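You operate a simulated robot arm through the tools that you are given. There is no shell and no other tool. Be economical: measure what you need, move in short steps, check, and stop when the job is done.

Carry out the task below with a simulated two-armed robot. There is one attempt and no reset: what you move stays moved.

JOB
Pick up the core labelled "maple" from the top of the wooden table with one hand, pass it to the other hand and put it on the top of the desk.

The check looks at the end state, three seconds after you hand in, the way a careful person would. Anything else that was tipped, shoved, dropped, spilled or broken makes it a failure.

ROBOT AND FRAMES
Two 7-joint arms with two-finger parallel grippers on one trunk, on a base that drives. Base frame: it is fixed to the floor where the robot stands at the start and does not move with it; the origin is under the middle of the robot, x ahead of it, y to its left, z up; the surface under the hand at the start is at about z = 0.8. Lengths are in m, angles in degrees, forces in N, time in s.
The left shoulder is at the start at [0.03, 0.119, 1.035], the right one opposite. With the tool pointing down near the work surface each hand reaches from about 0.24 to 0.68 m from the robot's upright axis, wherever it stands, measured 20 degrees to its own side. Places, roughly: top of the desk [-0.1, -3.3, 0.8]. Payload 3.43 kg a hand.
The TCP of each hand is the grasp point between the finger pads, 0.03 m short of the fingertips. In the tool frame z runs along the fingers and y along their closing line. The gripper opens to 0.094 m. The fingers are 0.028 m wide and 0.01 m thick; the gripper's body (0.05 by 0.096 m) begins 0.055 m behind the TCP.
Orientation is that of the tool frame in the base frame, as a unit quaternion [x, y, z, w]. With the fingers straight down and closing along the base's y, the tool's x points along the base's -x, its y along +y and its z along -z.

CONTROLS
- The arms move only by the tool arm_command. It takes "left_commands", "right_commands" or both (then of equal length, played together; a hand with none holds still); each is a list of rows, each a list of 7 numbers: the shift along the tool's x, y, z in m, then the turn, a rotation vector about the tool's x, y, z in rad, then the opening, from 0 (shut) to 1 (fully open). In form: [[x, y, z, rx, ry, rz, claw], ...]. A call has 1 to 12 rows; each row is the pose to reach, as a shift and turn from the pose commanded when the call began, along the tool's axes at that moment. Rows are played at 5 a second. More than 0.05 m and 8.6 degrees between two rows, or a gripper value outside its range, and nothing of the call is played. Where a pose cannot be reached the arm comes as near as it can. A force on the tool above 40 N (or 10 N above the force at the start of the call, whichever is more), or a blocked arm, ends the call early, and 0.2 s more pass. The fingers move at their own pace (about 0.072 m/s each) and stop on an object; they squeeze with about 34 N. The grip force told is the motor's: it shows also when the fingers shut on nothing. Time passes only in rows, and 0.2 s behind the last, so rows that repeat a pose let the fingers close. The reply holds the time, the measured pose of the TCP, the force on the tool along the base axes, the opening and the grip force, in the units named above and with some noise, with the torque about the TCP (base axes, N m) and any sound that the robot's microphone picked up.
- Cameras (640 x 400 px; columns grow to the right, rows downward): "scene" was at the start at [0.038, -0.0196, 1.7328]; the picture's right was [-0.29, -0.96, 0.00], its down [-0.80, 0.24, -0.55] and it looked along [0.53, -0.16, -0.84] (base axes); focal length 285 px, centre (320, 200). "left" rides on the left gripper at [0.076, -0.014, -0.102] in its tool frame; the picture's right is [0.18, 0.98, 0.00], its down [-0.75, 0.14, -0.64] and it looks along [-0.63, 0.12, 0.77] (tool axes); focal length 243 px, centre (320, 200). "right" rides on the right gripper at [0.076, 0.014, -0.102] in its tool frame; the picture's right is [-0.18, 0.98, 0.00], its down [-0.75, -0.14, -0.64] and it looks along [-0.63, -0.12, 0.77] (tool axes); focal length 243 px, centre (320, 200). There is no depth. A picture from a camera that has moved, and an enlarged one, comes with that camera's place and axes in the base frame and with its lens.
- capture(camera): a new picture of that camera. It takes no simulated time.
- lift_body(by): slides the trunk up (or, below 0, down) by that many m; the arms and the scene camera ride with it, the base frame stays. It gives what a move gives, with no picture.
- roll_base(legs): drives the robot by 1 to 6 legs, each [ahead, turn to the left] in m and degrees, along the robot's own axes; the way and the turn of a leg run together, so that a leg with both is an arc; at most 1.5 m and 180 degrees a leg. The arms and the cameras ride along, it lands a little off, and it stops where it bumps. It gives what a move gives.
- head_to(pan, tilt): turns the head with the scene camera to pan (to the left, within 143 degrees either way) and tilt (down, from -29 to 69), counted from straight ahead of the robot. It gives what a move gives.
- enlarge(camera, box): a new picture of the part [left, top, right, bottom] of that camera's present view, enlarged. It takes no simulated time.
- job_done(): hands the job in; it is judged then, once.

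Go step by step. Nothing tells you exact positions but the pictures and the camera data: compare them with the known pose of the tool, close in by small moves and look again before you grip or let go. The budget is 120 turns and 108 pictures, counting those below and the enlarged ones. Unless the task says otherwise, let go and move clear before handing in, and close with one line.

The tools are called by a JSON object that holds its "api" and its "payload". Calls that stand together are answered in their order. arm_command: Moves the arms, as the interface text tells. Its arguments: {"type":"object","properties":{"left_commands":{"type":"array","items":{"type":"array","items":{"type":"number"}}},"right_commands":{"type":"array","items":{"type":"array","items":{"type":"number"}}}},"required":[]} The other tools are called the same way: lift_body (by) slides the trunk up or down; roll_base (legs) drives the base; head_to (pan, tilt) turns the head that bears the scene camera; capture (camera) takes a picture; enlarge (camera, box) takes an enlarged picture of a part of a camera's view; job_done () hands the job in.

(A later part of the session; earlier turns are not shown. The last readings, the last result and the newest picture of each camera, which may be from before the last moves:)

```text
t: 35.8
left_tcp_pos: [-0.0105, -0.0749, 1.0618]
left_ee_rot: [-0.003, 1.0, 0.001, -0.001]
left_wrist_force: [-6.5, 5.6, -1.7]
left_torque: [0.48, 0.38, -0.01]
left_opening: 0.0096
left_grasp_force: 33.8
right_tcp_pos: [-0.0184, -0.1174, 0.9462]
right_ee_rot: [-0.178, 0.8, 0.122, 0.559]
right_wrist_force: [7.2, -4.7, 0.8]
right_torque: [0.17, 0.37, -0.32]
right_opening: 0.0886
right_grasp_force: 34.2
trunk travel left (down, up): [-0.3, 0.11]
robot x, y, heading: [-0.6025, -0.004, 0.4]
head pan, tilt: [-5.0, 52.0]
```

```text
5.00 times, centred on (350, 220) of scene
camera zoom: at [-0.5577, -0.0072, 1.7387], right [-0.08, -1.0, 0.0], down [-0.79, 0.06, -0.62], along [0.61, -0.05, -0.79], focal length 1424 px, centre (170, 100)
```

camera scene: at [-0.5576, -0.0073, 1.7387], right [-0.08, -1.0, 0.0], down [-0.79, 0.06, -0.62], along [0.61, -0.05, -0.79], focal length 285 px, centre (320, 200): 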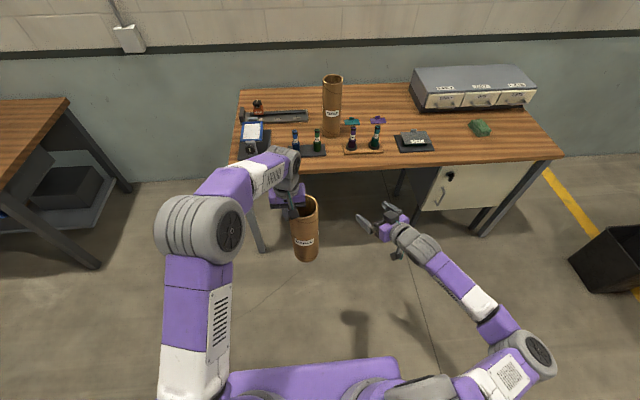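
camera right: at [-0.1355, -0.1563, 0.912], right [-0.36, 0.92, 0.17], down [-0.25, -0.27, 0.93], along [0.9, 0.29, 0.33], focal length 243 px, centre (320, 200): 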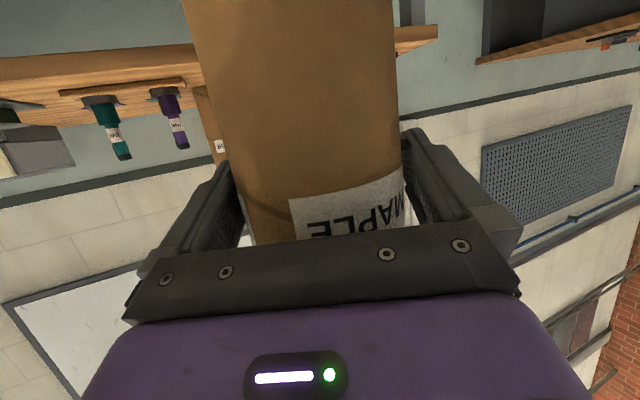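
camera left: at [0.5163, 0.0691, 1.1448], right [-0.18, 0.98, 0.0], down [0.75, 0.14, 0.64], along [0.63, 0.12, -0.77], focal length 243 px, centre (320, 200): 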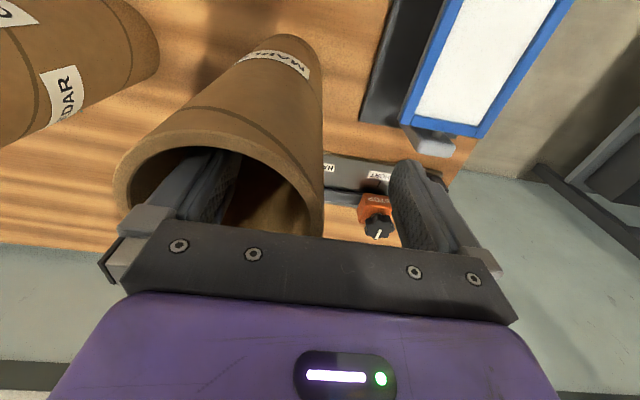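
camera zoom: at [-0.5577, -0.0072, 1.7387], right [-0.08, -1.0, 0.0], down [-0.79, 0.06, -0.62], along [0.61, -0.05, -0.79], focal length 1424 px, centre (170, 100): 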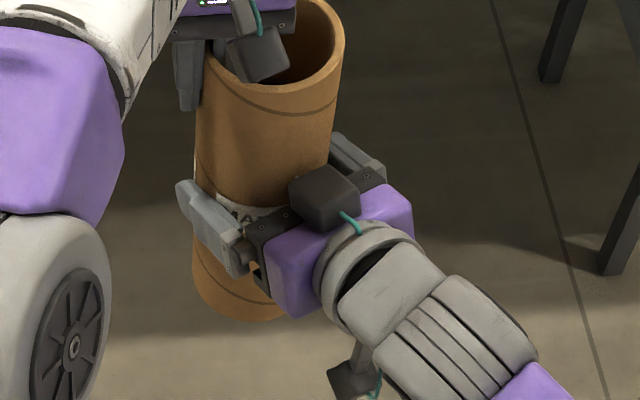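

Right grip holds (opening 88.6 mm, 34 N). Now the left opens and lifts straight out of the tube.

{"api": "arm_command", "payload": {"left_commands": [[0, 0, 0, 0, 0, 0, 0.3], [0, 0, 0, 0, 0, 0, 0.7], [0, 0, 0, 0, 0, 0, 0.8], [0, 0, 0, 0, 0, 0, 0.8], [0, 0, 0, 0, 0, 0, 0.8]]}}

{"api": "enlarge", "payload": {"camera": "scene", "box": [290, 160, 410, 260]}}

{"api": "capture", "payload": {"camera": "left"}}

```text
t: 37.0
left_tcp_pos: [-0.0105, -0.0744, 1.0627]
left_ee_rot: [-0.003, 1.0, -0.001, 0.0]
left_wrist_force: [0.1, 0.5, -0.8]
left_torque: [-0.01, -0.02, -0.01]
left_opening: 0.0752
left_grasp_force: 0.2
right_tcp_pos: [-0.0178, -0.1175, 0.9453]
right_ee_rot: [-0.177, 0.8, 0.121, 0.56]
right_wrist_force: [-0.9, -0.7, 0.8]
right_torque: [-0.01, 0.04, -0.04]
right_opening: 0.0882
right_grasp_force: 34.0
trunk travel left (down, up): [-0.3, 0.11]
robot x, y, heading: [-0.6037, -0.0011, 0.5]
head pan, tilt: [-5.0, 52.0]
```

```text
4.00 times, centred on (350, 210) of scene
camera zoom: at [-0.5577, -0.0072, 1.7387], right [-0.08, -1.0, 0.0], down [-0.79, 0.06, -0.62], along [0.61, -0.05, -0.79], focal length 1139 px, centre (200, 160)
```

zoom: 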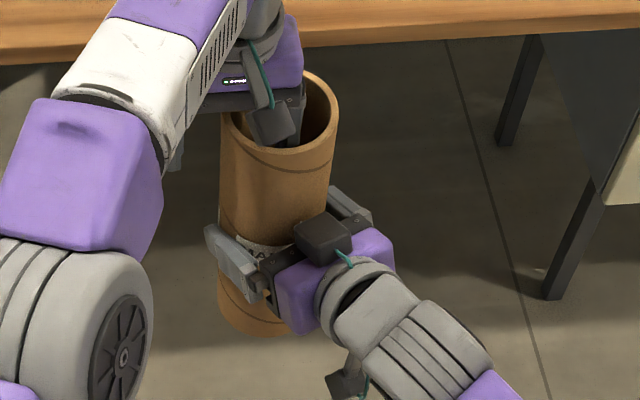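

```text
71 pictures are left
camera left: at [-0.087, -0.0893, 1.165], right [-0.19, 0.98, 0.0], down [0.75, 0.15, 0.64], along [0.63, 0.12, -0.77], focal length 243 px, centre (320, 200)
```

left: 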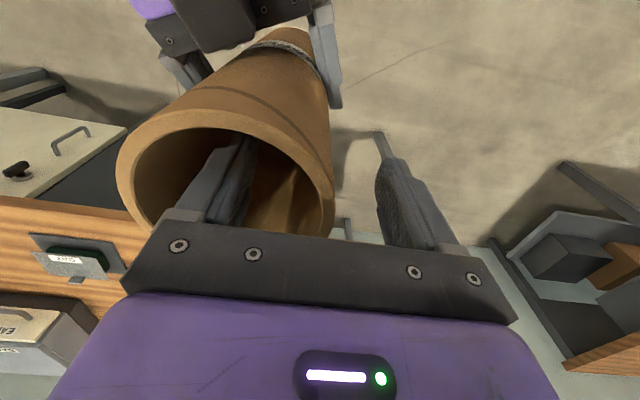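

The left is free of the wall. Lifting it straight up and out.

{"api": "arm_command", "payload": {"left_commands": [[0, 0, -0.02, 0, 0, 0, 0.8], [0, 0, -0.045, 0, 0, 0, 0.8], [0, 0, -0.07, 0, 0, 0, 0.8], [0, 0, -0.1, 0, 0, 0, 0.8], [0.02, 0.04, -0.11, 0, 0, 0, 0.8], [0.04, 0.08, -0.11, 0, 0, 0, 0.8], [0.06, 0.12, -0.11, 0, 0, 0, 0.8], [0.08, 0.16, -0.11, 0, 0, 0, 0.8], [0.1, 0.2, -0.11, 0, 0, 0, 0.8]]}}

{"api": "capture", "payload": {"camera": "scene"}}

{"api": "capture", "payload": {"camera": "right"}}

```text
t: 39.0
left_tcp_pos: [0.0004, 0.1094, 1.2044]
left_ee_rot: [-0.004, 1.0, 0.0, 0.0]
left_wrist_force: [0.0, 0.3, 0.0]
left_torque: [-0.02, 0.02, 0.01]
left_opening: 0.0753
left_grasp_force: 0.0
left hand out of reach, approached as far as the arm can: row 2, 3, 4, 5, 6, 7, 8, 9
right_tcp_pos: [-0.0181, -0.1174, 0.9459]
right_ee_rot: [-0.178, 0.801, 0.121, 0.559]
right_wrist_force: [0.2, 0.9, 0.3]
right_torque: [-0.04, 0.02, -0.02]
right_opening: 0.0884
right_grasp_force: 33.8
trunk travel left (down, up): [-0.3, 0.11]
robot x, y, heading: [-0.607, -0.0009, 0.4]
head pan, tilt: [-5.0, 52.0]
```

```text
70 pictures are left
camera scene: at [-0.5574, -0.0058, 1.7387], right [-0.08, -1.0, 0.0], down [-0.79, 0.06, -0.62], along [0.61, -0.05, -0.79], focal length 285 px, centre (320, 200)
```

scene: 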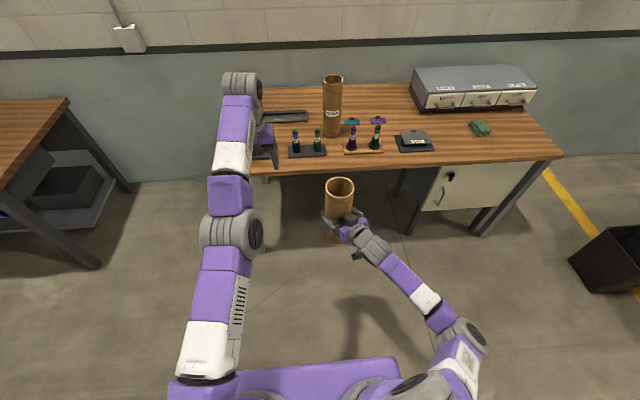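

```text
69 pictures are left
camera right: at [-0.1355, -0.1553, 0.9119], right [-0.36, 0.92, 0.17], down [-0.25, -0.27, 0.93], along [0.9, 0.29, 0.33], focal length 243 px, centre (320, 200)
```

right: 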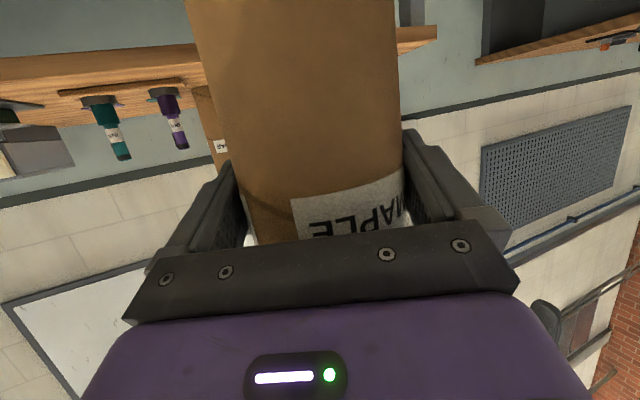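

The right hand alone holds the tube upright. I'll fold the left arm back, raise the trunk for clearance, and drive round toward the desk's west side.

{"api": "arm_command", "payload": {"left_commands": [[0.04, 0.01, 0, 0, 0, 0, 0.8], [0.08, 0.02, 0, 0, 0, 0, 0.8], [0.12, 0.03, 0, 0, 0, 0, 0.8], [0.16, 0.04, 0, 0, 0, 0, 0.8], [0.2, 0.05, 0, 0, 0, 0, 0.8], [0.24, 0.06, 0, 0, 0, 0, 0.8], [0.24, 0.06, 0, 0, 0, 0, 0.8]]}}

{"api": "lift_body", "payload": {"by": 0.1}}

{"api": "roll_base", "payload": {"legs": [[-0.5, 0], [0, -90], [1.3, 0]]}}

{"api": "head_to", "payload": {"pan": 40, "tilt": 38}}

{"api": "capture", "payload": {"camera": "scene"}}

```text
t: 40.8
left_tcp_pos: [-0.0043, 0.2092, 1.3919]
left_ee_rot: [-0.141, 0.947, -0.106, 0.268]
left_wrist_force: [0.0, 0.2, 0.2]
left_torque: [0.03, 0.0, 0.03]
left_opening: 0.0752
left_grasp_force: 0.1
left hand out of reach, approached as far as the arm can: row 1, 2, 3, 4, 5, 6, 7
right_tcp_pos: [-0.0202, -0.1192, 0.9466]
right_ee_rot: [-0.178, 0.8, 0.123, 0.56]
right_wrist_force: [0.3, -0.8, -0.4]
right_torque: [0.01, 0.02, 0.01]
right_opening: 0.088
right_grasp_force: 34.0
trunk travel left (down, up): [-0.3, 0.11]
robot x, y, heading: [-0.6012, -0.0004, 0.4]
head pan, tilt: [-5.0, 52.0]
stopped in row 7 (left hand): the arm was blocked; the commanded pose is now the measured one
```

```text
t: 42.2
left_tcp_pos: [-0.0015, 0.212, 1.4903]
left_ee_rot: [-0.141, 0.947, -0.108, 0.268]
left_wrist_force: [-0.2, 0.3, 0.2]
left_torque: [0.0, 0.01, 0.01]
left_opening: 0.0754
left_grasp_force: 0.1
right_tcp_pos: [-0.019, -0.1162, 1.0457]
right_ee_rot: [-0.179, 0.8, 0.122, 0.559]
right_wrist_force: [-0.7, 0.6, -2.4]
right_torque: [0.0, 0.0, 0.02]
right_opening: 0.088
right_grasp_force: 34.5
trunk travel left (down, up): [-0.4, 0.01]
robot x, y, heading: [-0.6036, -0.0065, 0.4]
head pan, tilt: [-5.0, 52.0]
```

```text
t: 55.0
left_tcp_pos: [-0.8806, -1.8964, 1.492]
left_ee_rot: [0.569, 0.77, -0.265, 0.114]
left_wrist_force: [0.0, 0.8, -0.3]
left_torque: [0.02, 0.0, 0.03]
left_opening: 0.0752
left_grasp_force: 0.0
right_tcp_pos: [-1.209, -1.8781, 1.0472]
right_ee_rot: [0.438, 0.692, -0.309, 0.483]
right_wrist_force: [-0.9, -0.2, -3.1]
right_torque: [0.02, 0.03, -0.04]
right_opening: 0.0869
right_grasp_force: 34.2
trunk travel left (down, up): [-0.4, 0.01]
robot x, y, heading: [-1.0942, -1.2968, -89.7]
head pan, tilt: [-5.0, 52.0]
```

```text
t: 56.1
left_tcp_pos: [-0.8798, -1.8958, 1.4922]
left_ee_rot: [0.569, 0.77, -0.265, 0.114]
left_wrist_force: [0.4, -0.4, 0.4]
left_torque: [0.01, 0.01, -0.04]
left_opening: 0.0752
left_grasp_force: 0.2
right_tcp_pos: [-1.2078, -1.8792, 1.0457]
right_ee_rot: [0.439, 0.692, -0.308, 0.482]
right_wrist_force: [0.1, -0.5, -3.2]
right_torque: [0.05, 0.06, -0.01]
right_opening: 0.0869
right_grasp_force: 33.7
trunk travel left (down, up): [-0.4, 0.01]
robot x, y, heading: [-1.0948, -1.2926, -89.6]
head pan, tilt: [40.0, 38.0]
```

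```text
68 pictures are left
camera scene: at [-1.0377, -1.3295, 1.8585], right [-0.76, -0.65, 0.0], down [-0.4, 0.47, -0.79], along [0.51, -0.6, -0.62], focal length 285 px, centre (320, 200)
```

scene: 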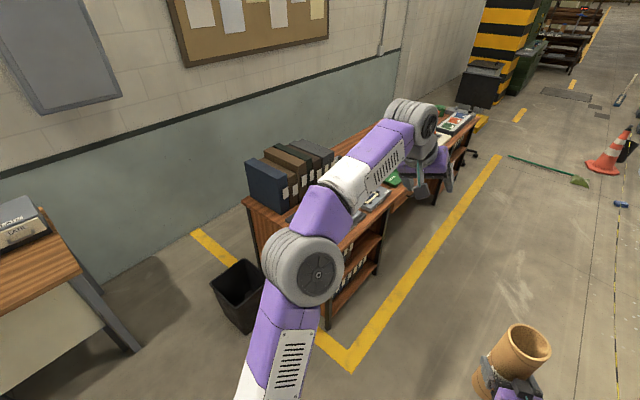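

The left arm drifted high during its retreat. I'll bring it back to its tool-down ready pose near the chest, and check the tube in the right hand.

{"api": "arm_command", "payload": {"left_commands": [[0.032, 0.013, 0.015, -0.027, 0.068, 0.036, 0.8], [0.064, 0.026, 0.029, -0.054, 0.136, 0.072, 0.8], [0.097, 0.039, 0.044, -0.081, 0.205, 0.108, 0.8], [0.129, 0.052, 0.058, -0.108, 0.273, 0.143, 0.8], [0.161, 0.066, 0.073, -0.135, 0.341, 0.179, 0.8], [0.193, 0.079, 0.088, -0.162, 0.41, 0.215, 0.8], [0.226, 0.092, 0.102, -0.189, 0.478, 0.251, 0.8], [0.258, 0.105, 0.117, -0.216, 0.546, 0.287, 0.8], [0.258, 0.105, 0.117, -0.216, 0.546, 0.287, 0.8], [0.258, 0.105, 0.117, -0.216, 0.546, 0.287, 0.8]]}}

{"api": "capture", "payload": {"camera": "scene"}}

{"api": "capture", "payload": {"camera": "right"}}

```text
t: 58.3
left_tcp_pos: [-0.8812, -1.7263, 1.2412]
left_ee_rot: [0.707, 0.707, -0.002, -0.002]
left_wrist_force: [0.3, -0.3, 0.5]
left_torque: [-0.01, -0.01, 0.0]
left_opening: 0.0754
left_grasp_force: 0.1
right_tcp_pos: [-1.209, -1.8799, 1.0466]
right_ee_rot: [0.439, 0.692, -0.309, 0.483]
right_wrist_force: [0.0, -0.6, -2.9]
right_torque: [0.0, 0.03, 0.01]
right_opening: 0.0868
right_grasp_force: 34.2
trunk travel left (down, up): [-0.4, 0.01]
robot x, y, heading: [-1.0931, -1.2979, -89.9]
head pan, tilt: [40.0, 38.0]
```

```text
67 pictures are left
camera scene: at [-1.0376, -1.3294, 1.8585], right [-0.76, -0.65, 0.0], down [-0.4, 0.47, -0.79], along [0.51, -0.6, -0.62], focal length 285 px, centre (320, 200)
```

scene: 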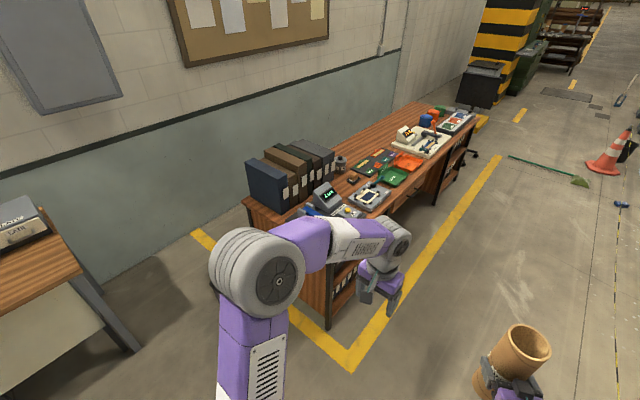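

```text
66 pictures are left
camera right: at [-1.2477, -1.7623, 1.0119], right [0.92, 0.36, 0.17], down [-0.27, 0.25, 0.93], along [0.29, -0.9, 0.33], focal length 243 px, centre (320, 200)
```

right: 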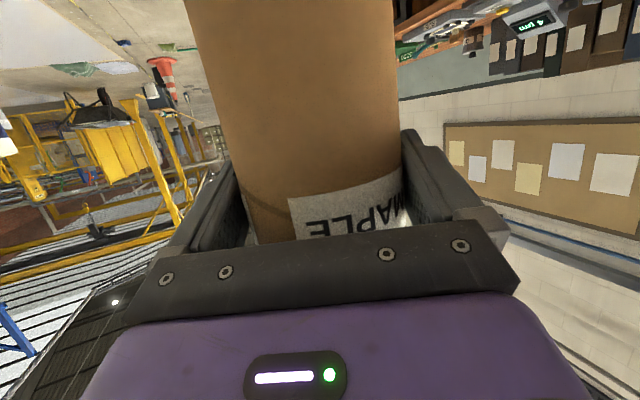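

The left arm is tidy and the tube hasn't moved in the grip. Zooming in on the desk to choose a free spot.

{"api": "enlarge", "payload": {"camera": "scene", "box": [300, 70, 500, 260]}}

```text
2.11 times, centred on (400, 165) of scene
camera zoom: at [-1.0376, -1.3294, 1.8585], right [-0.76, -0.65, 0.0], down [-0.4, 0.47, -0.79], along [0.51, -0.6, -0.62], focal length 600 px, centre (152, 274)
```

zoom: 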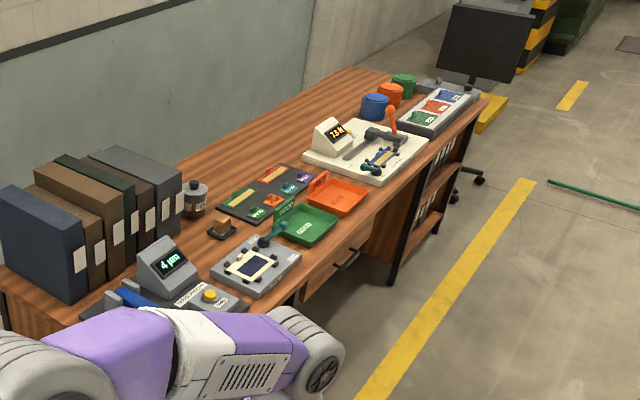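

The free strip lies along the wall side (x ≥ -0.05), for example near [0.03, -3.13], past the low mat and trays. I'll test here in the open whether the right arm can reach that far forward with the tube.

{"api": "arm_command", "payload": {"right_commands": [[-0.008, -0.0105, 0.0213, 0, 0, 0, 0], [-0.0157, -0.021, 0.0426, 0, 0, 0, 0], [-0.0235, -0.0316, 0.0639, 0, 0, 0, 0], [-0.0313, -0.0422, 0.0852, 0, 0, 0, 0], [-0.0391, -0.0527, 0.1065, 0, 0, 0, 0], [-0.047, -0.0632, 0.1278, 0, 0, 0, 0], [-0.0548, -0.0738, 0.1491, 0, 0, 0, 0], [-0.0626, -0.0843, 0.1704, 0, 0, 0, 0]]}}

```text
t: 60.1
left_tcp_pos: [-0.8813, -1.7257, 1.2414]
left_ee_rot: [0.707, 0.707, -0.002, -0.001]
left_wrist_force: [-0.4, -0.7, 0.1]
left_torque: [0.03, 0.03, 0.0]
left_opening: 0.0752
left_grasp_force: 0.0
right_tcp_pos: [-1.2083, -2.0738, 1.0455]
right_ee_rot: [0.442, 0.69, -0.312, 0.481]
right_wrist_force: [0.0, 0.3, -3.0]
right_torque: [0.05, 0.02, -0.04]
right_opening: 0.0867
right_grasp_force: 33.6
right hand out of reach, approached as far as the arm can: row 8
trunk travel left (down, up): [-0.4, 0.01]
robot x, y, heading: [-1.0917, -1.2957, -89.5]
head pan, tilt: [40.0, 38.0]
```

The arm reaches about 0.78 m ahead of the robot's axis, enough with the robot at x≈-0.77. I'll draw the tube back in and a bit higher, then drive along the desk, and turn to face it.

{"api": "arm_command", "payload": {"right_commands": [[-0.002, 0.0105, -0.0247, 0, 0, 0, 0], [-0.005, 0.021, -0.0494, 0, 0, 0, 0], [-0.008, 0.0316, -0.0743, 0, 0, 0, 0], [-0.008, 0.0422, -0.0987, 0, 0, 0, 0], [-0.008, 0.0527, -0.123, 0, 0, 0, 0], [-0.004, 0.0632, -0.145, 0, 0, 0, 0], [0.001, 0.0738, -0.165, 0, 0, 0, 0], [0.008, 0.08, -0.18, 0, 0, 0, 0]]}}

{"api": "roll_base", "payload": {"legs": [[1.5, 0], [0.22, 0]]}}

{"api": "head_to", "payload": {"pan": 70, "tilt": 42}}

{"api": "capture", "payload": {"camera": "scene"}}

```text
t: 61.9
left_tcp_pos: [-0.8814, -1.7249, 1.242]
left_ee_rot: [0.707, 0.707, -0.001, -0.001]
left_wrist_force: [-0.4, -0.7, -0.8]
left_torque: [-0.03, 0.03, -0.04]
left_opening: 0.075
left_grasp_force: 0.1
right_tcp_pos: [-1.2083, -1.8894, 1.1015]
right_ee_rot: [0.439, 0.692, -0.309, 0.482]
right_wrist_force: [0.5, -0.2, -2.2]
right_torque: [0.06, 0.02, 0.03]
right_opening: 0.0872
right_grasp_force: 34.1
trunk travel left (down, up): [-0.4, 0.01]
robot x, y, heading: [-1.093, -1.2945, -89.7]
head pan, tilt: [40.0, 38.0]
```

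```text
t: 70.6
left_tcp_pos: [-0.8808, -3.4438, 1.2417]
left_ee_rot: [0.709, 0.705, -0.001, -0.001]
left_wrist_force: [0.2, 0.4, -0.1]
left_torque: [0.01, 0.0, -0.03]
left_opening: 0.0752
left_grasp_force: 0.0
right_tcp_pos: [-1.2082, -3.606, 1.1018]
right_ee_rot: [0.44, 0.69, -0.311, 0.483]
right_wrist_force: [-0.1, 0.2, -2.9]
right_torque: [0.05, 0.02, 0.03]
right_opening: 0.0868
right_grasp_force: 33.6
trunk travel left (down, up): [-0.4, 0.01]
robot x, y, heading: [-1.0924, -3.0109, -89.9]
head pan, tilt: [40.0, 38.0]
```

```text
t: 71.6
left_tcp_pos: [-0.8803, -3.4432, 1.242]
left_ee_rot: [0.709, 0.705, -0.002, -0.001]
left_wrist_force: [-0.8, -0.2, -0.4]
left_torque: [-0.01, -0.02, 0.01]
left_opening: 0.075
left_grasp_force: 0.1
right_tcp_pos: [-1.2084, -3.6056, 1.1022]
right_ee_rot: [0.441, 0.69, -0.31, 0.482]
right_wrist_force: [0.3, -0.1, -3.4]
right_torque: [0.06, 0.02, 0.02]
right_opening: 0.0867
right_grasp_force: 33.9
trunk travel left (down, up): [-0.4, 0.01]
robot x, y, heading: [-1.0906, -3.0112, -89.9]
head pan, tilt: [70.0, 42.0]
```

```text
64 pictures are left
camera scene: at [-1.011, -3.0084, 1.8526], right [-0.34, -0.94, 0.0], down [-0.63, 0.23, -0.74], along [0.7, -0.25, -0.67], focal length 285 px, centre (320, 200)
```

scene: 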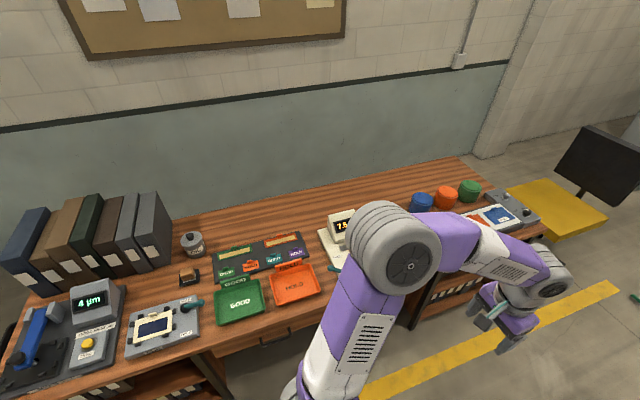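

The mat and trays are low, and the strip behind them is bare. Turning to face the desk.

{"api": "roll_base", "payload": {"legs": [[0, 90]]}}

{"api": "head_to", "payload": {"pan": 0, "tilt": 48}}

{"api": "capture", "payload": {"camera": "scene"}}

```text
t: 75.8
left_tcp_pos: [-0.6535, -2.8079, 1.2417]
left_ee_rot: [0.011, 1.0, -0.002, 0.0]
left_wrist_force: [0.0, -0.5, 0.1]
left_torque: [-0.03, -0.03, -0.01]
left_opening: 0.0754
left_grasp_force: 0.2
right_tcp_pos: [-0.4978, -3.1392, 1.1013]
right_ee_rot: [-0.17, 0.802, 0.116, 0.561]
right_wrist_force: [0.5, 0.0, -2.5]
right_torque: [-0.06, 0.03, -0.01]
right_opening: 0.0864
right_grasp_force: 34.6
trunk travel left (down, up): [-0.4, 0.01]
robot x, y, heading: [-1.0889, -3.01, -0.9]
head pan, tilt: [70.0, 42.0]
```

```text
t: 77.2
left_tcp_pos: [-0.6526, -2.8078, 1.2425]
left_ee_rot: [0.01, 1.0, -0.001, 0.0]
left_wrist_force: [0.5, -0.2, 0.0]
left_torque: [0.01, 0.01, 0.03]
left_opening: 0.075
left_grasp_force: 0.1
right_tcp_pos: [-0.4971, -3.139, 1.1027]
right_ee_rot: [-0.171, 0.802, 0.117, 0.561]
right_wrist_force: [-0.3, -0.4, -4.6]
right_torque: [-0.04, 0.04, 0.02]
right_opening: 0.0868
right_grasp_force: 34.2
trunk travel left (down, up): [-0.4, 0.01]
robot x, y, heading: [-1.0929, -3.0112, -1.1]
head pan, tilt: [0.0, 48.0]
```

```text
63 pictures are left
camera scene: at [-1.0403, -3.0104, 1.844], right [-0.01, -1.0, 0.0], down [-0.74, 0.01, -0.67], along [0.67, -0.01, -0.74], focal length 285 px, centre (320, 200)
```

scene: 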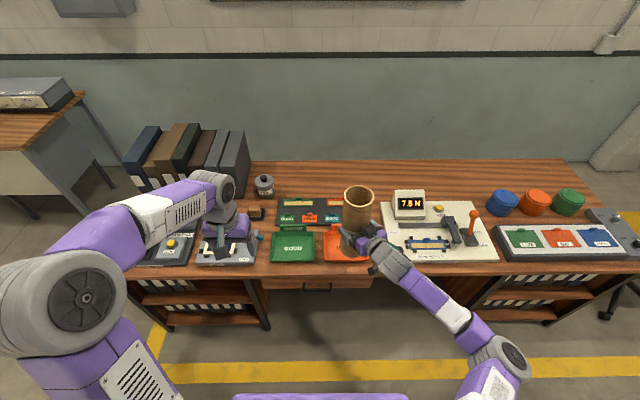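

I'm facing the desk: the front edge is at x≈-0.51, the mat ends at x≈-0.07 and the bare strip runs to x≈0.21. I'll look down to see how far my base extends before moving closer.

{"api": "head_to", "payload": {"pan": 0, "tilt": 69}}

{"api": "capture", "payload": {"camera": "scene"}}

```text
t: 78.0
left_tcp_pos: [-0.6533, -2.807, 1.2421]
left_ee_rot: [0.011, 1.0, -0.002, -0.001]
left_wrist_force: [0.9, 1.1, -0.6]
left_torque: [0.0, -0.03, 0.03]
left_opening: 0.0752
left_grasp_force: 0.0
right_tcp_pos: [-0.498, -3.1392, 1.1019]
right_ee_rot: [-0.17, 0.802, 0.117, 0.561]
right_wrist_force: [0.9, 0.0, -3.6]
right_torque: [-0.02, 0.04, 0.0]
right_opening: 0.0866
right_grasp_force: 33.9
trunk travel left (down, up): [-0.4, 0.01]
robot x, y, heading: [-1.0904, -3.0093, -0.9]
head pan, tilt: [0.0, 68.8]
```

```text
62 pictures are left
camera scene: at [-1.0632, -3.0101, 1.8194], right [-0.02, -1.0, 0.0], down [-0.93, 0.01, -0.36], along [0.36, -0.01, -0.93], focal length 285 px, centre (320, 200)
```

scene: 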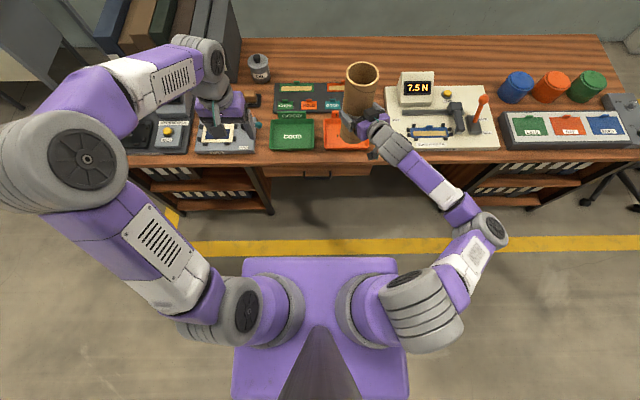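

Base front is roughly 0.29 m ahead of the axis. There seems to be a bare gap between the mat and the white tester around y≈-3.2; zooming in to check that.

{"api": "head_to", "payload": {"pan": -12, "tilt": 50}}

{"api": "enlarge", "payload": {"camera": "scene", "box": [220, 130, 420, 270]}}

```text
t: 78.8
left_tcp_pos: [-0.6538, -2.8068, 1.2416]
left_ee_rot: [0.011, 1.0, -0.002, 0.0]
left_wrist_force: [0.4, -0.2, 0.4]
left_torque: [0.0, 0.0, 0.0]
left_opening: 0.075
left_grasp_force: 0.1
right_tcp_pos: [-0.4977, -3.1382, 1.1018]
right_ee_rot: [-0.17, 0.801, 0.117, 0.562]
right_wrist_force: [0.8, 0.1, -2.9]
right_torque: [-0.04, 0.05, -0.02]
right_opening: 0.0868
right_grasp_force: 34.1
trunk travel left (down, up): [-0.4, 0.01]
robot x, y, heading: [-1.0918, -3.0104, -1.2]
head pan, tilt: [-12.0, 50.0]
```

```text
2.86 times, centred on (320, 200) of scene
camera zoom: at [-1.044, -3.0263, 1.8413], right [-0.22, -0.97, 0.0], down [-0.75, 0.17, -0.64], along [0.63, -0.14, -0.77], focal length 814 px, centre (320, 200)
```

zoom: 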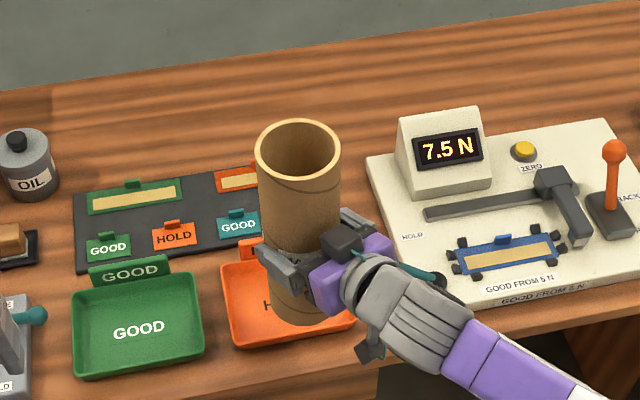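

The mat and tester reach back to x≈-0.1, so the tube goes behind them, around [0.0, -3.2]. Creeping closer to the desk with the tube held high over the mat.

{"api": "roll_base", "payload": {"legs": [[0.25, 0]]}}

{"api": "head_to", "payload": {"pan": 0, "tilt": 69}}

{"api": "capture", "payload": {"camera": "scene"}}

```text
t: 80.7
left_tcp_pos: [-0.4046, -2.8118, 1.242]
left_ee_rot: [0.01, 1.0, -0.002, -0.001]
left_wrist_force: [0.4, -0.2, -0.7]
left_torque: [-0.01, -0.02, 0.02]
left_opening: 0.0754
left_grasp_force: 0.0
right_tcp_pos: [-0.2471, -3.142, 1.1012]
right_ee_rot: [-0.169, 0.801, 0.116, 0.562]
right_wrist_force: [0.4, -0.2, -3.4]
right_torque: [0.01, 0.07, -0.02]
right_opening: 0.0869
right_grasp_force: 33.8
trunk travel left (down, up): [-0.4, 0.01]
robot x, y, heading: [-0.8388, -3.0188, -0.6]
head pan, tilt: [-12.0, 50.0]
```

```text
t: 81.5
left_tcp_pos: [-0.4039, -2.8118, 1.2418]
left_ee_rot: [0.011, 1.0, -0.001, 0.0]
left_wrist_force: [-0.8, 0.0, -0.3]
left_torque: [-0.03, 0.02, -0.03]
left_opening: 0.0752
left_grasp_force: 0.0
right_tcp_pos: [-0.2464, -3.1413, 1.1014]
right_ee_rot: [-0.169, 0.802, 0.116, 0.561]
right_wrist_force: [-0.5, 0.3, -2.2]
right_torque: [-0.01, 0.04, 0.0]
right_opening: 0.0867
right_grasp_force: 34.3
trunk travel left (down, up): [-0.4, 0.01]
robot x, y, heading: [-0.8418, -3.0157, -1.1]
head pan, tilt: [0.0, 68.8]
```

```text
60 pictures are left
camera scene: at [-0.8133, -3.0141, 1.8194], right [-0.02, -1.0, 0.0], down [-0.93, 0.02, -0.36], along [0.36, -0.01, -0.93], focal length 285 px, centre (320, 200)
```

scene: 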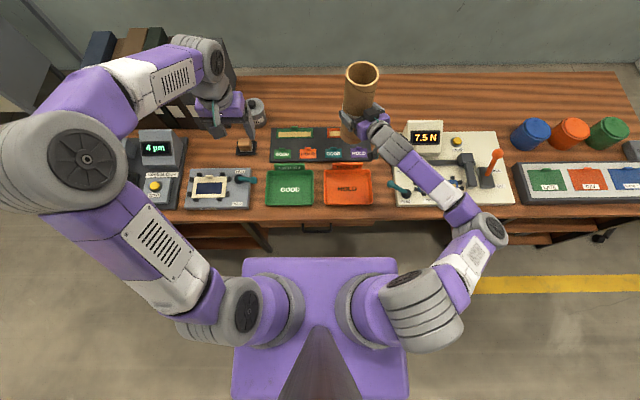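

There's still about 5 cm between base and desk edge. I'll creep 3.5 cm more and extend the arm over the bare strip, easing the hand's yaw by 15° for more reach.

{"api": "roll_base", "payload": {"legs": [[0.035, 0]]}}

{"api": "arm_command", "payload": {"right_commands": [[-0.003, -0.017, 0.02, 0.03, 0, 0.011, 0], [-0.006, -0.034, 0.04, 0.061, 0, 0.022, 0], [-0.01, -0.051, 0.06, 0.091, 0, 0.034, 0], [-0.013, -0.068, 0.08, 0.122, 0, 0.045, 0], [-0.016, -0.085, 0.1, 0.152, 0, 0.056, 0], [-0.019, -0.102, 0.12, 0.183, 0, 0.067, 0], [-0.023, -0.119, 0.14, 0.213, 0, 0.079, 0], [-0.026, -0.136, 0.16, 0.244, 0, 0.09, 0], [-0.026, -0.136, 0.16, 0.244, 0, 0.09, 0]]}}

{"api": "capture", "payload": {"camera": "scene"}}

```text
t: 82.3
left_tcp_pos: [-0.3702, -2.8119, 1.2419]
left_ee_rot: [0.011, 1.0, -0.002, 0.0]
left_wrist_force: [0.0, 0.3, -0.5]
left_torque: [-0.01, -0.01, 0.04]
left_opening: 0.0753
left_grasp_force: 0.1
right_tcp_pos: [-0.2138, -3.1426, 1.1023]
right_ee_rot: [-0.17, 0.802, 0.116, 0.561]
right_wrist_force: [-0.4, 0.4, -2.7]
right_torque: [0.0, 0.01, -0.02]
right_opening: 0.0869
right_grasp_force: 33.7
trunk travel left (down, up): [-0.4, 0.01]
robot x, y, heading: [-0.8067, -3.0121, -0.7]
head pan, tilt: [0.0, 68.8]
```

```text
t: 84.3
left_tcp_pos: [-0.3698, -2.8129, 1.2422]
left_ee_rot: [0.011, 1.0, -0.002, 0.0]
left_wrist_force: [0.3, -0.1, -0.5]
left_torque: [0.02, 0.02, 0.04]
left_opening: 0.0757
left_grasp_force: 0.1
right_tcp_pos: [-0.0117, -3.205, 1.0721]
right_ee_rot: [-0.064, 0.817, 0.043, 0.572]
right_wrist_force: [0.4, -1.1, -2.7]
right_torque: [-0.02, 0.02, -0.01]
right_opening: 0.0866
right_grasp_force: 34.3
trunk travel left (down, up): [-0.4, 0.01]
robot x, y, heading: [-0.8039, -3.017, -0.9]
head pan, tilt: [0.0, 68.8]
```

```text
59 pictures are left
camera scene: at [-0.779, -3.0152, 1.8194], right [-0.02, -1.0, 0.0], down [-0.93, 0.02, -0.36], along [0.36, -0.01, -0.93], focal length 285 px, centre (320, 200)
```

scene: 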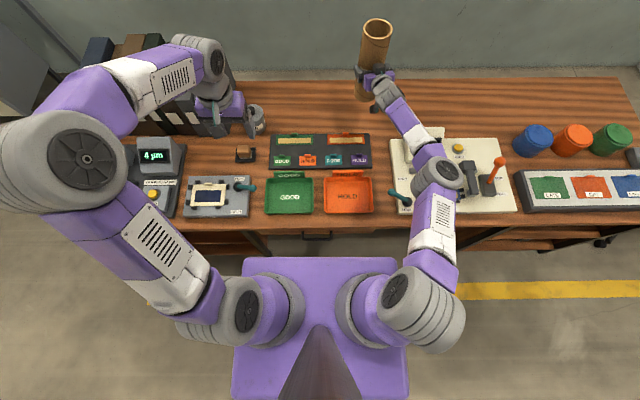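

The tube's axis is now at about [0.0, -3.2] over bare wood. Lowering the trunk most of the way, then checking clearances.

{"api": "lift_body", "payload": {"by": -0.07}}

{"api": "head_to", "payload": {"pan": -18, "tilt": 48}}

{"api": "capture", "payload": {"camera": "scene"}}

{"api": "enlarge", "payload": {"camera": "scene", "box": [220, 60, 420, 200]}}

{"api": "capture", "payload": {"camera": "right"}}

```text
t: 85.4
left_tcp_pos: [-0.3691, -2.8122, 1.1727]
left_ee_rot: [0.012, 1.0, -0.002, 0.0]
left_wrist_force: [-0.9, 0.0, 0.3]
left_torque: [0.01, -0.01, 0.0]
left_opening: 0.075
left_grasp_force: 0.1
right_tcp_pos: [-0.0121, -3.2035, 1.0017]
right_ee_rot: [-0.064, 0.816, 0.043, 0.573]
right_wrist_force: [0.3, -0.6, -2.4]
right_torque: [-0.03, 0.07, -0.02]
right_opening: 0.0865
right_grasp_force: 33.9
trunk travel left (down, up): [-0.33, 0.08]
robot x, y, heading: [-0.8048, -3.0164, -1.0]
head pan, tilt: [0.0, 68.8]
```

```text
t: 86.3
left_tcp_pos: [-0.3688, -2.8129, 1.1715]
left_ee_rot: [0.011, 1.0, -0.001, 0.0]
left_wrist_force: [0.2, -0.4, -0.4]
left_torque: [-0.04, -0.03, -0.03]
left_opening: 0.0753
left_grasp_force: 0.0
right_tcp_pos: [-0.0115, -3.2038, 1.0003]
right_ee_rot: [-0.064, 0.817, 0.043, 0.572]
right_wrist_force: [-0.2, -1.0, -2.7]
right_torque: [-0.04, 0.06, -0.04]
right_opening: 0.0864
right_grasp_force: 34.0
trunk travel left (down, up): [-0.33, 0.08]
robot x, y, heading: [-0.8057, -3.0142, -0.8]
head pan, tilt: [-18.0, 48.0]
```

```text
58 pictures are left
camera scene: at [-0.7597, -3.0392, 1.774], right [-0.32, -0.95, 0.0], down [-0.7, 0.24, -0.67], along [0.63, -0.22, -0.74], focal length 285 px, centre (320, 200)
```

scene: 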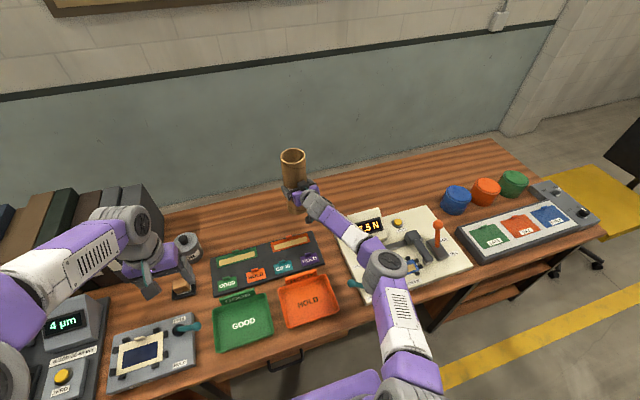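

```text
2.86 times, centred on (320, 130) of scene
camera zoom: at [-0.7597, -3.0392, 1.774], right [-0.32, -0.95, 0.0], down [-0.7, 0.24, -0.67], along [0.63, -0.22, -0.74], focal length 814 px, centre (320, 400)
```

zoom: 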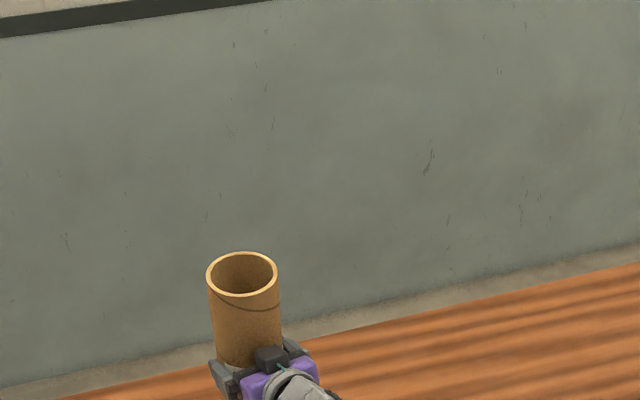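

```text
56 pictures are left
camera right: at [-0.1352, -3.2086, 0.967], right [-0.09, 0.98, 0.17], down [-0.32, -0.19, 0.93], along [0.94, 0.03, 0.33], focal length 243 px, centre (320, 200)
```

right: 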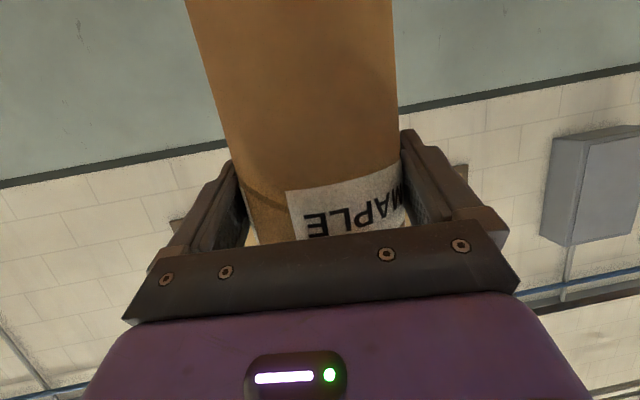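

The rim projects exactly where a vertical tube at [0.0, -3.20] should be. I'll lower a further 5 cm and look at the clearances near the elbow and bottom of the tube.

{"api": "lift_body", "payload": {"by": -0.05}}

{"api": "enlarge", "payload": {"camera": "scene", "box": [250, 130, 490, 310]}}

{"api": "enlarge", "payload": {"camera": "scene", "box": [250, 130, 350, 230]}}

```text
t: 87.2
left_tcp_pos: [-0.3702, -2.8117, 1.1241]
left_ee_rot: [0.011, 1.0, -0.002, 0.0]
left_wrist_force: [-0.6, 0.7, 0.0]
left_torque: [0.01, 0.0, 0.01]
left_opening: 0.0752
left_grasp_force: 0.0
right_tcp_pos: [-0.0118, -3.2038, 0.9511]
right_ee_rot: [-0.064, 0.817, 0.043, 0.572]
right_wrist_force: [-0.7, 0.4, -2.6]
right_torque: [-0.02, 0.03, 0.03]
right_opening: 0.0864
right_grasp_force: 33.6
trunk travel left (down, up): [-0.28, 0.13]
robot x, y, heading: [-0.8096, -3.0148, -1.0]
head pan, tilt: [-18.0, 48.0]
```

```text
2.22 times, centred on (370, 220) of scene
camera zoom: at [-0.76, -3.0393, 1.7241], right [-0.32, -0.95, 0.0], down [-0.7, 0.24, -0.67], along [0.63, -0.22, -0.74], focal length 633 px, centre (209, 156)
```

zoom: 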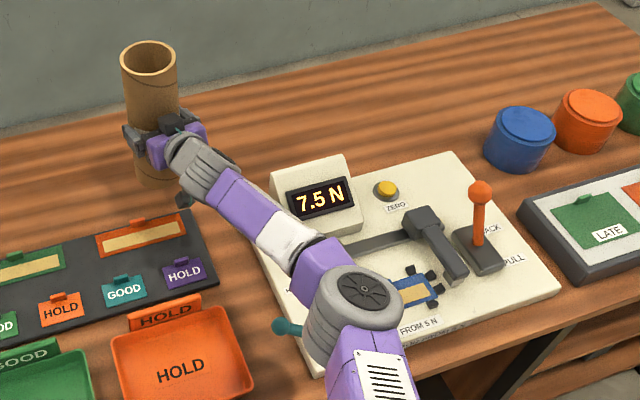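

```text
4.00 times, centred on (300, 180) of scene
camera zoom: at [-0.76, -3.0393, 1.7241], right [-0.32, -0.95, 0.0], down [-0.7, 0.24, -0.67], along [0.63, -0.22, -0.74], focal length 1139 px, centre (400, 280)
```

zoom: 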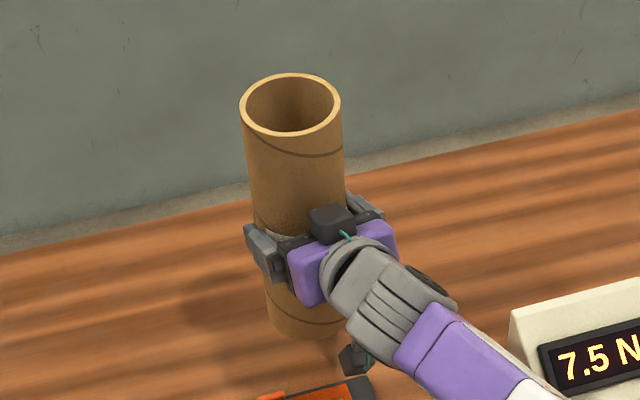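

Clearances look fine all round. Lowering another 2 cm, then in small steps until the force shows contact.

{"api": "lift_body", "payload": {"by": -0.018}}

{"api": "lift_body", "payload": {"by": -0.004}}

{"api": "enlarge", "payload": {"camera": "scene", "box": [250, 130, 350, 230]}}

```text
t: 87.8
left_tcp_pos: [-0.3704, -2.8129, 1.1043]
left_ee_rot: [0.012, 1.0, -0.002, 0.001]
left_wrist_force: [-0.5, -0.4, 0.4]
left_torque: [0.02, 0.01, 0.0]
left_opening: 0.0754
left_grasp_force: 0.2
right_tcp_pos: [-0.0125, -3.2045, 0.9328]
right_ee_rot: [-0.065, 0.817, 0.044, 0.571]
right_wrist_force: [-0.1, 0.0, -3.4]
right_torque: [0.0, 0.04, 0.05]
right_opening: 0.0865
right_grasp_force: 34.1
trunk travel left (down, up): [-0.262, 0.148]
robot x, y, heading: [-0.8038, -3.0144, -0.9]
head pan, tilt: [-18.0, 48.0]
```

```text
t: 88.4
left_tcp_pos: [-0.3692, -2.8115, 1.1018]
left_ee_rot: [0.011, 1.0, -0.002, 0.001]
left_wrist_force: [0.2, 0.6, -0.2]
left_torque: [0.04, 0.03, 0.03]
left_opening: 0.0755
left_grasp_force: 0.0
right_tcp_pos: [-0.0132, -3.2041, 0.9307]
right_ee_rot: [-0.064, 0.816, 0.043, 0.572]
right_wrist_force: [0.9, 0.5, -2.4]
right_torque: [-0.03, 0.04, -0.02]
right_opening: 0.0866
right_grasp_force: 33.6
trunk travel left (down, up): [-0.258, 0.152]
robot x, y, heading: [-0.8032, -3.0133, -0.9]
head pan, tilt: [-18.0, 48.0]
```

```text
4.00 times, centred on (300, 180) of scene
camera zoom: at [-0.7599, -3.0393, 1.702], right [-0.32, -0.95, 0.0], down [-0.7, 0.24, -0.67], along [0.63, -0.22, -0.74], focal length 1139 px, centre (400, 280)
```

zoom: 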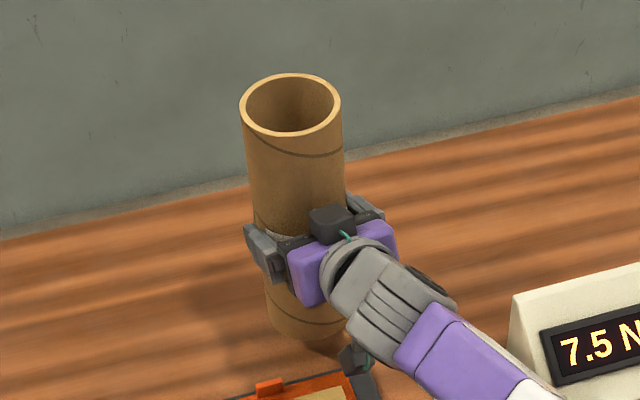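

Nearly down; continuing in 3 mm steps.

{"api": "lift_body", "payload": {"by": -0.003}}

{"api": "lift_body", "payload": {"by": -0.003}}

```text
t: 88.9
left_tcp_pos: [-0.3697, -2.8109, 1.0973]
left_ee_rot: [0.011, 1.0, -0.002, 0.0]
left_wrist_force: [1.4, -0.3, 0.0]
left_torque: [0.0, 0.03, -0.01]
left_opening: 0.0753
left_grasp_force: 0.0
right_tcp_pos: [-0.0123, -3.204, 0.9258]
right_ee_rot: [-0.065, 0.817, 0.044, 0.572]
right_wrist_force: [-0.8, -0.8, -2.8]
right_torque: [-0.01, 0.02, -0.01]
right_opening: 0.0866
right_grasp_force: 33.8
trunk travel left (down, up): [-0.255, 0.155]
robot x, y, heading: [-0.8057, -3.0173, -0.9]
head pan, tilt: [-18.0, 48.0]
```

```text
t: 89.4
left_tcp_pos: [-0.3693, -2.8118, 1.0939]
left_ee_rot: [0.01, 1.0, -0.002, 0.0]
left_wrist_force: [-0.8, 0.1, 0.6]
left_torque: [-0.02, 0.0, 0.01]
left_opening: 0.0752
left_grasp_force: 0.1
right_tcp_pos: [-0.0122, -3.204, 0.9233]
right_ee_rot: [-0.065, 0.816, 0.045, 0.573]
right_wrist_force: [-0.3, -0.5, -3.1]
right_torque: [0.0, 0.05, 0.0]
right_opening: 0.0866
right_grasp_force: 34.5
trunk travel left (down, up): [-0.252, 0.158]
robot x, y, heading: [-0.8041, -3.0202, -1.0]
head pan, tilt: [-18.0, 48.0]
```

No contact yet (the force still shows just the tube's weight). Continuing.

{"api": "lift_body", "payload": {"by": -0.003}}

{"api": "lift_body", "payload": {"by": -0.003}}

{"api": "enlarge", "payload": {"camera": "scene", "box": [260, 160, 340, 230]}}

```text
t: 89.9
left_tcp_pos: [-0.3694, -2.8123, 1.0907]
left_ee_rot: [0.011, 1.0, -0.002, 0.0]
left_wrist_force: [0.0, -0.3, -1.4]
left_torque: [-0.01, 0.03, 0.0]
left_opening: 0.0751
left_grasp_force: 0.1
right_tcp_pos: [-0.013, -3.2034, 0.9206]
right_ee_rot: [-0.064, 0.816, 0.044, 0.572]
right_wrist_force: [0.6, -0.9, -3.2]
right_torque: [0.0, 0.04, 0.0]
right_opening: 0.0864
right_grasp_force: 33.9
trunk travel left (down, up): [-0.249, 0.161]
robot x, y, heading: [-0.8077, -3.0162, -0.5]
head pan, tilt: [-18.0, 48.0]
```

```text
t: 90.5
left_tcp_pos: [-0.3694, -2.8125, 1.0882]
left_ee_rot: [0.011, 1.0, -0.002, 0.0]
left_wrist_force: [0.9, 1.2, -0.4]
left_torque: [0.0, -0.02, -0.04]
left_opening: 0.0752
left_grasp_force: 0.0
right_tcp_pos: [-0.0119, -3.2037, 0.9185]
right_ee_rot: [-0.065, 0.817, 0.044, 0.572]
right_wrist_force: [1.2, -1.3, -3.0]
right_torque: [-0.01, 0.03, 0.0]
right_opening: 0.0867
right_grasp_force: 34.2
trunk travel left (down, up): [-0.246, 0.164]
robot x, y, heading: [-0.8109, -3.0159, -0.5]
head pan, tilt: [-18.0, 48.0]
```

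```text
5.71 times, centred on (300, 195) of scene
camera zoom: at [-0.7598, -3.0393, 1.69], right [-0.32, -0.95, 0.0], down [-0.7, 0.24, -0.67], along [0.63, -0.22, -0.74], focal length 1628 px, centre (434, 229)
```

zoom: 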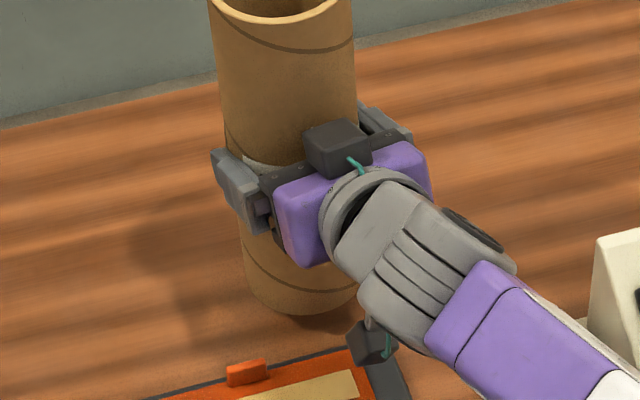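

Still hanging by its weight, with a thin shadow gap. Continuing down in small steps.

{"api": "lift_body", "payload": {"by": -0.004}}

{"api": "lift_body", "payload": {"by": -0.003}}

{"api": "lift_body", "payload": {"by": -0.003}}

{"api": "enlarge", "payload": {"camera": "scene", "box": [260, 160, 340, 230]}}

```text
t: 91.0
left_tcp_pos: [-0.369, -2.8122, 1.0834]
left_ee_rot: [0.011, 1.0, -0.002, 0.0]
left_wrist_force: [-0.4, 0.5, -0.1]
left_torque: [0.02, -0.01, 0.0]
left_opening: 0.0752
left_grasp_force: 0.1
right_tcp_pos: [-0.0126, -3.2041, 0.9144]
right_ee_rot: [-0.065, 0.817, 0.044, 0.571]
right_wrist_force: [0.4, 0.1, -3.4]
right_torque: [0.01, 0.04, 0.0]
right_opening: 0.0865
right_grasp_force: 34.1
trunk travel left (down, up): [-0.242, 0.168]
robot x, y, heading: [-0.801, -3.0156, -0.9]
head pan, tilt: [-18.0, 48.0]
```

```text
t: 91.5
left_tcp_pos: [-0.3685, -2.8119, 1.0813]
left_ee_rot: [0.011, 1.0, -0.001, 0.0]
left_wrist_force: [0.7, -1.3, -1.0]
left_torque: [0.01, -0.01, -0.03]
left_opening: 0.0752
left_grasp_force: 0.0
right_tcp_pos: [-0.0116, -3.2039, 0.91]
right_ee_rot: [-0.064, 0.817, 0.043, 0.572]
right_wrist_force: [0.2, 0.0, -3.3]
right_torque: [0.0, 0.05, 0.01]
right_opening: 0.0867
right_grasp_force: 33.2
trunk travel left (down, up): [-0.239, 0.171]
robot x, y, heading: [-0.8051, -3.0166, -1.0]
head pan, tilt: [-18.0, 48.0]
```

```text
t: 92.0
left_tcp_pos: [-0.3687, -2.8126, 1.0784]
left_ee_rot: [0.011, 1.0, -0.002, 0.0]
left_wrist_force: [0.9, -0.5, -0.3]
left_torque: [0.0, -0.04, 0.0]
left_opening: 0.0752
left_grasp_force: 0.1
right_tcp_pos: [-0.0126, -3.204, 0.9071]
right_ee_rot: [-0.064, 0.817, 0.044, 0.572]
right_wrist_force: [0.5, -0.7, -3.0]
right_torque: [-0.04, 0.03, -0.02]
right_opening: 0.0868
right_grasp_force: 33.8
trunk travel left (down, up): [-0.236, 0.174]
robot x, y, heading: [-0.8045, -3.0169, -0.7]
head pan, tilt: [-18.0, 48.0]
```

```text
5.71 times, centred on (300, 195) of scene
camera zoom: at [-0.7598, -3.0393, 1.68], right [-0.32, -0.95, 0.0], down [-0.7, 0.24, -0.67], along [0.63, -0.22, -0.74], focal length 1628 px, centre (434, 229)
```

zoom: 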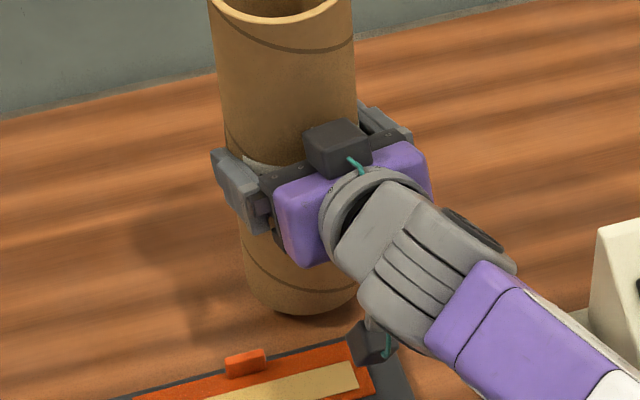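

Still no contact; the desk is a little lower than I assumed. Continuing.

{"api": "lift_body", "payload": {"by": -0.003}}

{"api": "lift_body", "payload": {"by": -0.003}}

{"api": "enlarge", "payload": {"camera": "scene", "box": [275, 185, 335, 235]}}

```text
t: 92.5
left_tcp_pos: [-0.3698, -2.8122, 1.0748]
left_ee_rot: [0.012, 1.0, -0.002, 0.001]
left_wrist_force: [0.1, -0.1, 0.2]
left_torque: [0.01, 0.01, -0.02]
left_opening: 0.0751
left_grasp_force: 0.0
right_tcp_pos: [-0.0121, -3.2038, 0.9042]
right_ee_rot: [-0.065, 0.817, 0.044, 0.572]
right_wrist_force: [0.3, -0.3, -3.6]
right_torque: [-0.01, 0.05, 0.0]
right_opening: 0.0868
right_grasp_force: 33.7
trunk travel left (down, up): [-0.233, 0.177]
robot x, y, heading: [-0.8077, -3.0168, -0.9]
head pan, tilt: [-18.0, 48.0]
```

```text
t: 93.1
left_tcp_pos: [-0.3699, -2.8122, 1.0724]
left_ee_rot: [0.011, 1.0, -0.002, 0.0]
left_wrist_force: [0.4, -0.5, -1.3]
left_torque: [0.01, -0.01, 0.01]
left_opening: 0.075
left_grasp_force: 0.1
right_tcp_pos: [-0.0121, -3.2042, 0.9021]
right_ee_rot: [-0.064, 0.817, 0.043, 0.572]
right_wrist_force: [-0.3, 0.3, -3.4]
right_torque: [-0.03, 0.0, 0.0]
right_opening: 0.0867
right_grasp_force: 34.0
trunk travel left (down, up): [-0.23, 0.18]
robot x, y, heading: [-0.8073, -3.0143, -0.9]
head pan, tilt: [-18.0, 48.0]
```

```text
8.00 times, centred on (305, 210) of scene
camera zoom: at [-0.7598, -3.0393, 1.674], right [-0.32, -0.95, 0.0], down [-0.7, 0.24, -0.67], along [0.63, -0.22, -0.74], focal length 2279 px, centre (440, 120)
```

zoom: 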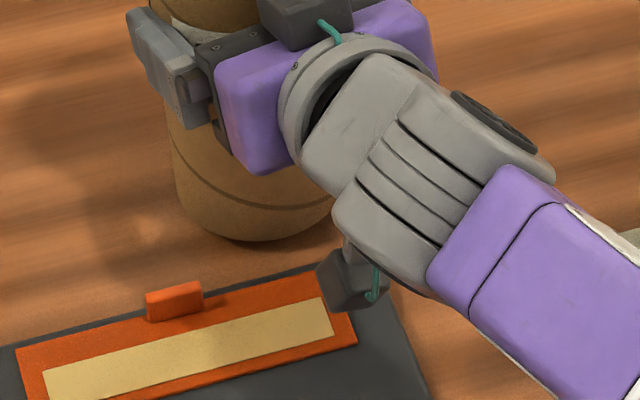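

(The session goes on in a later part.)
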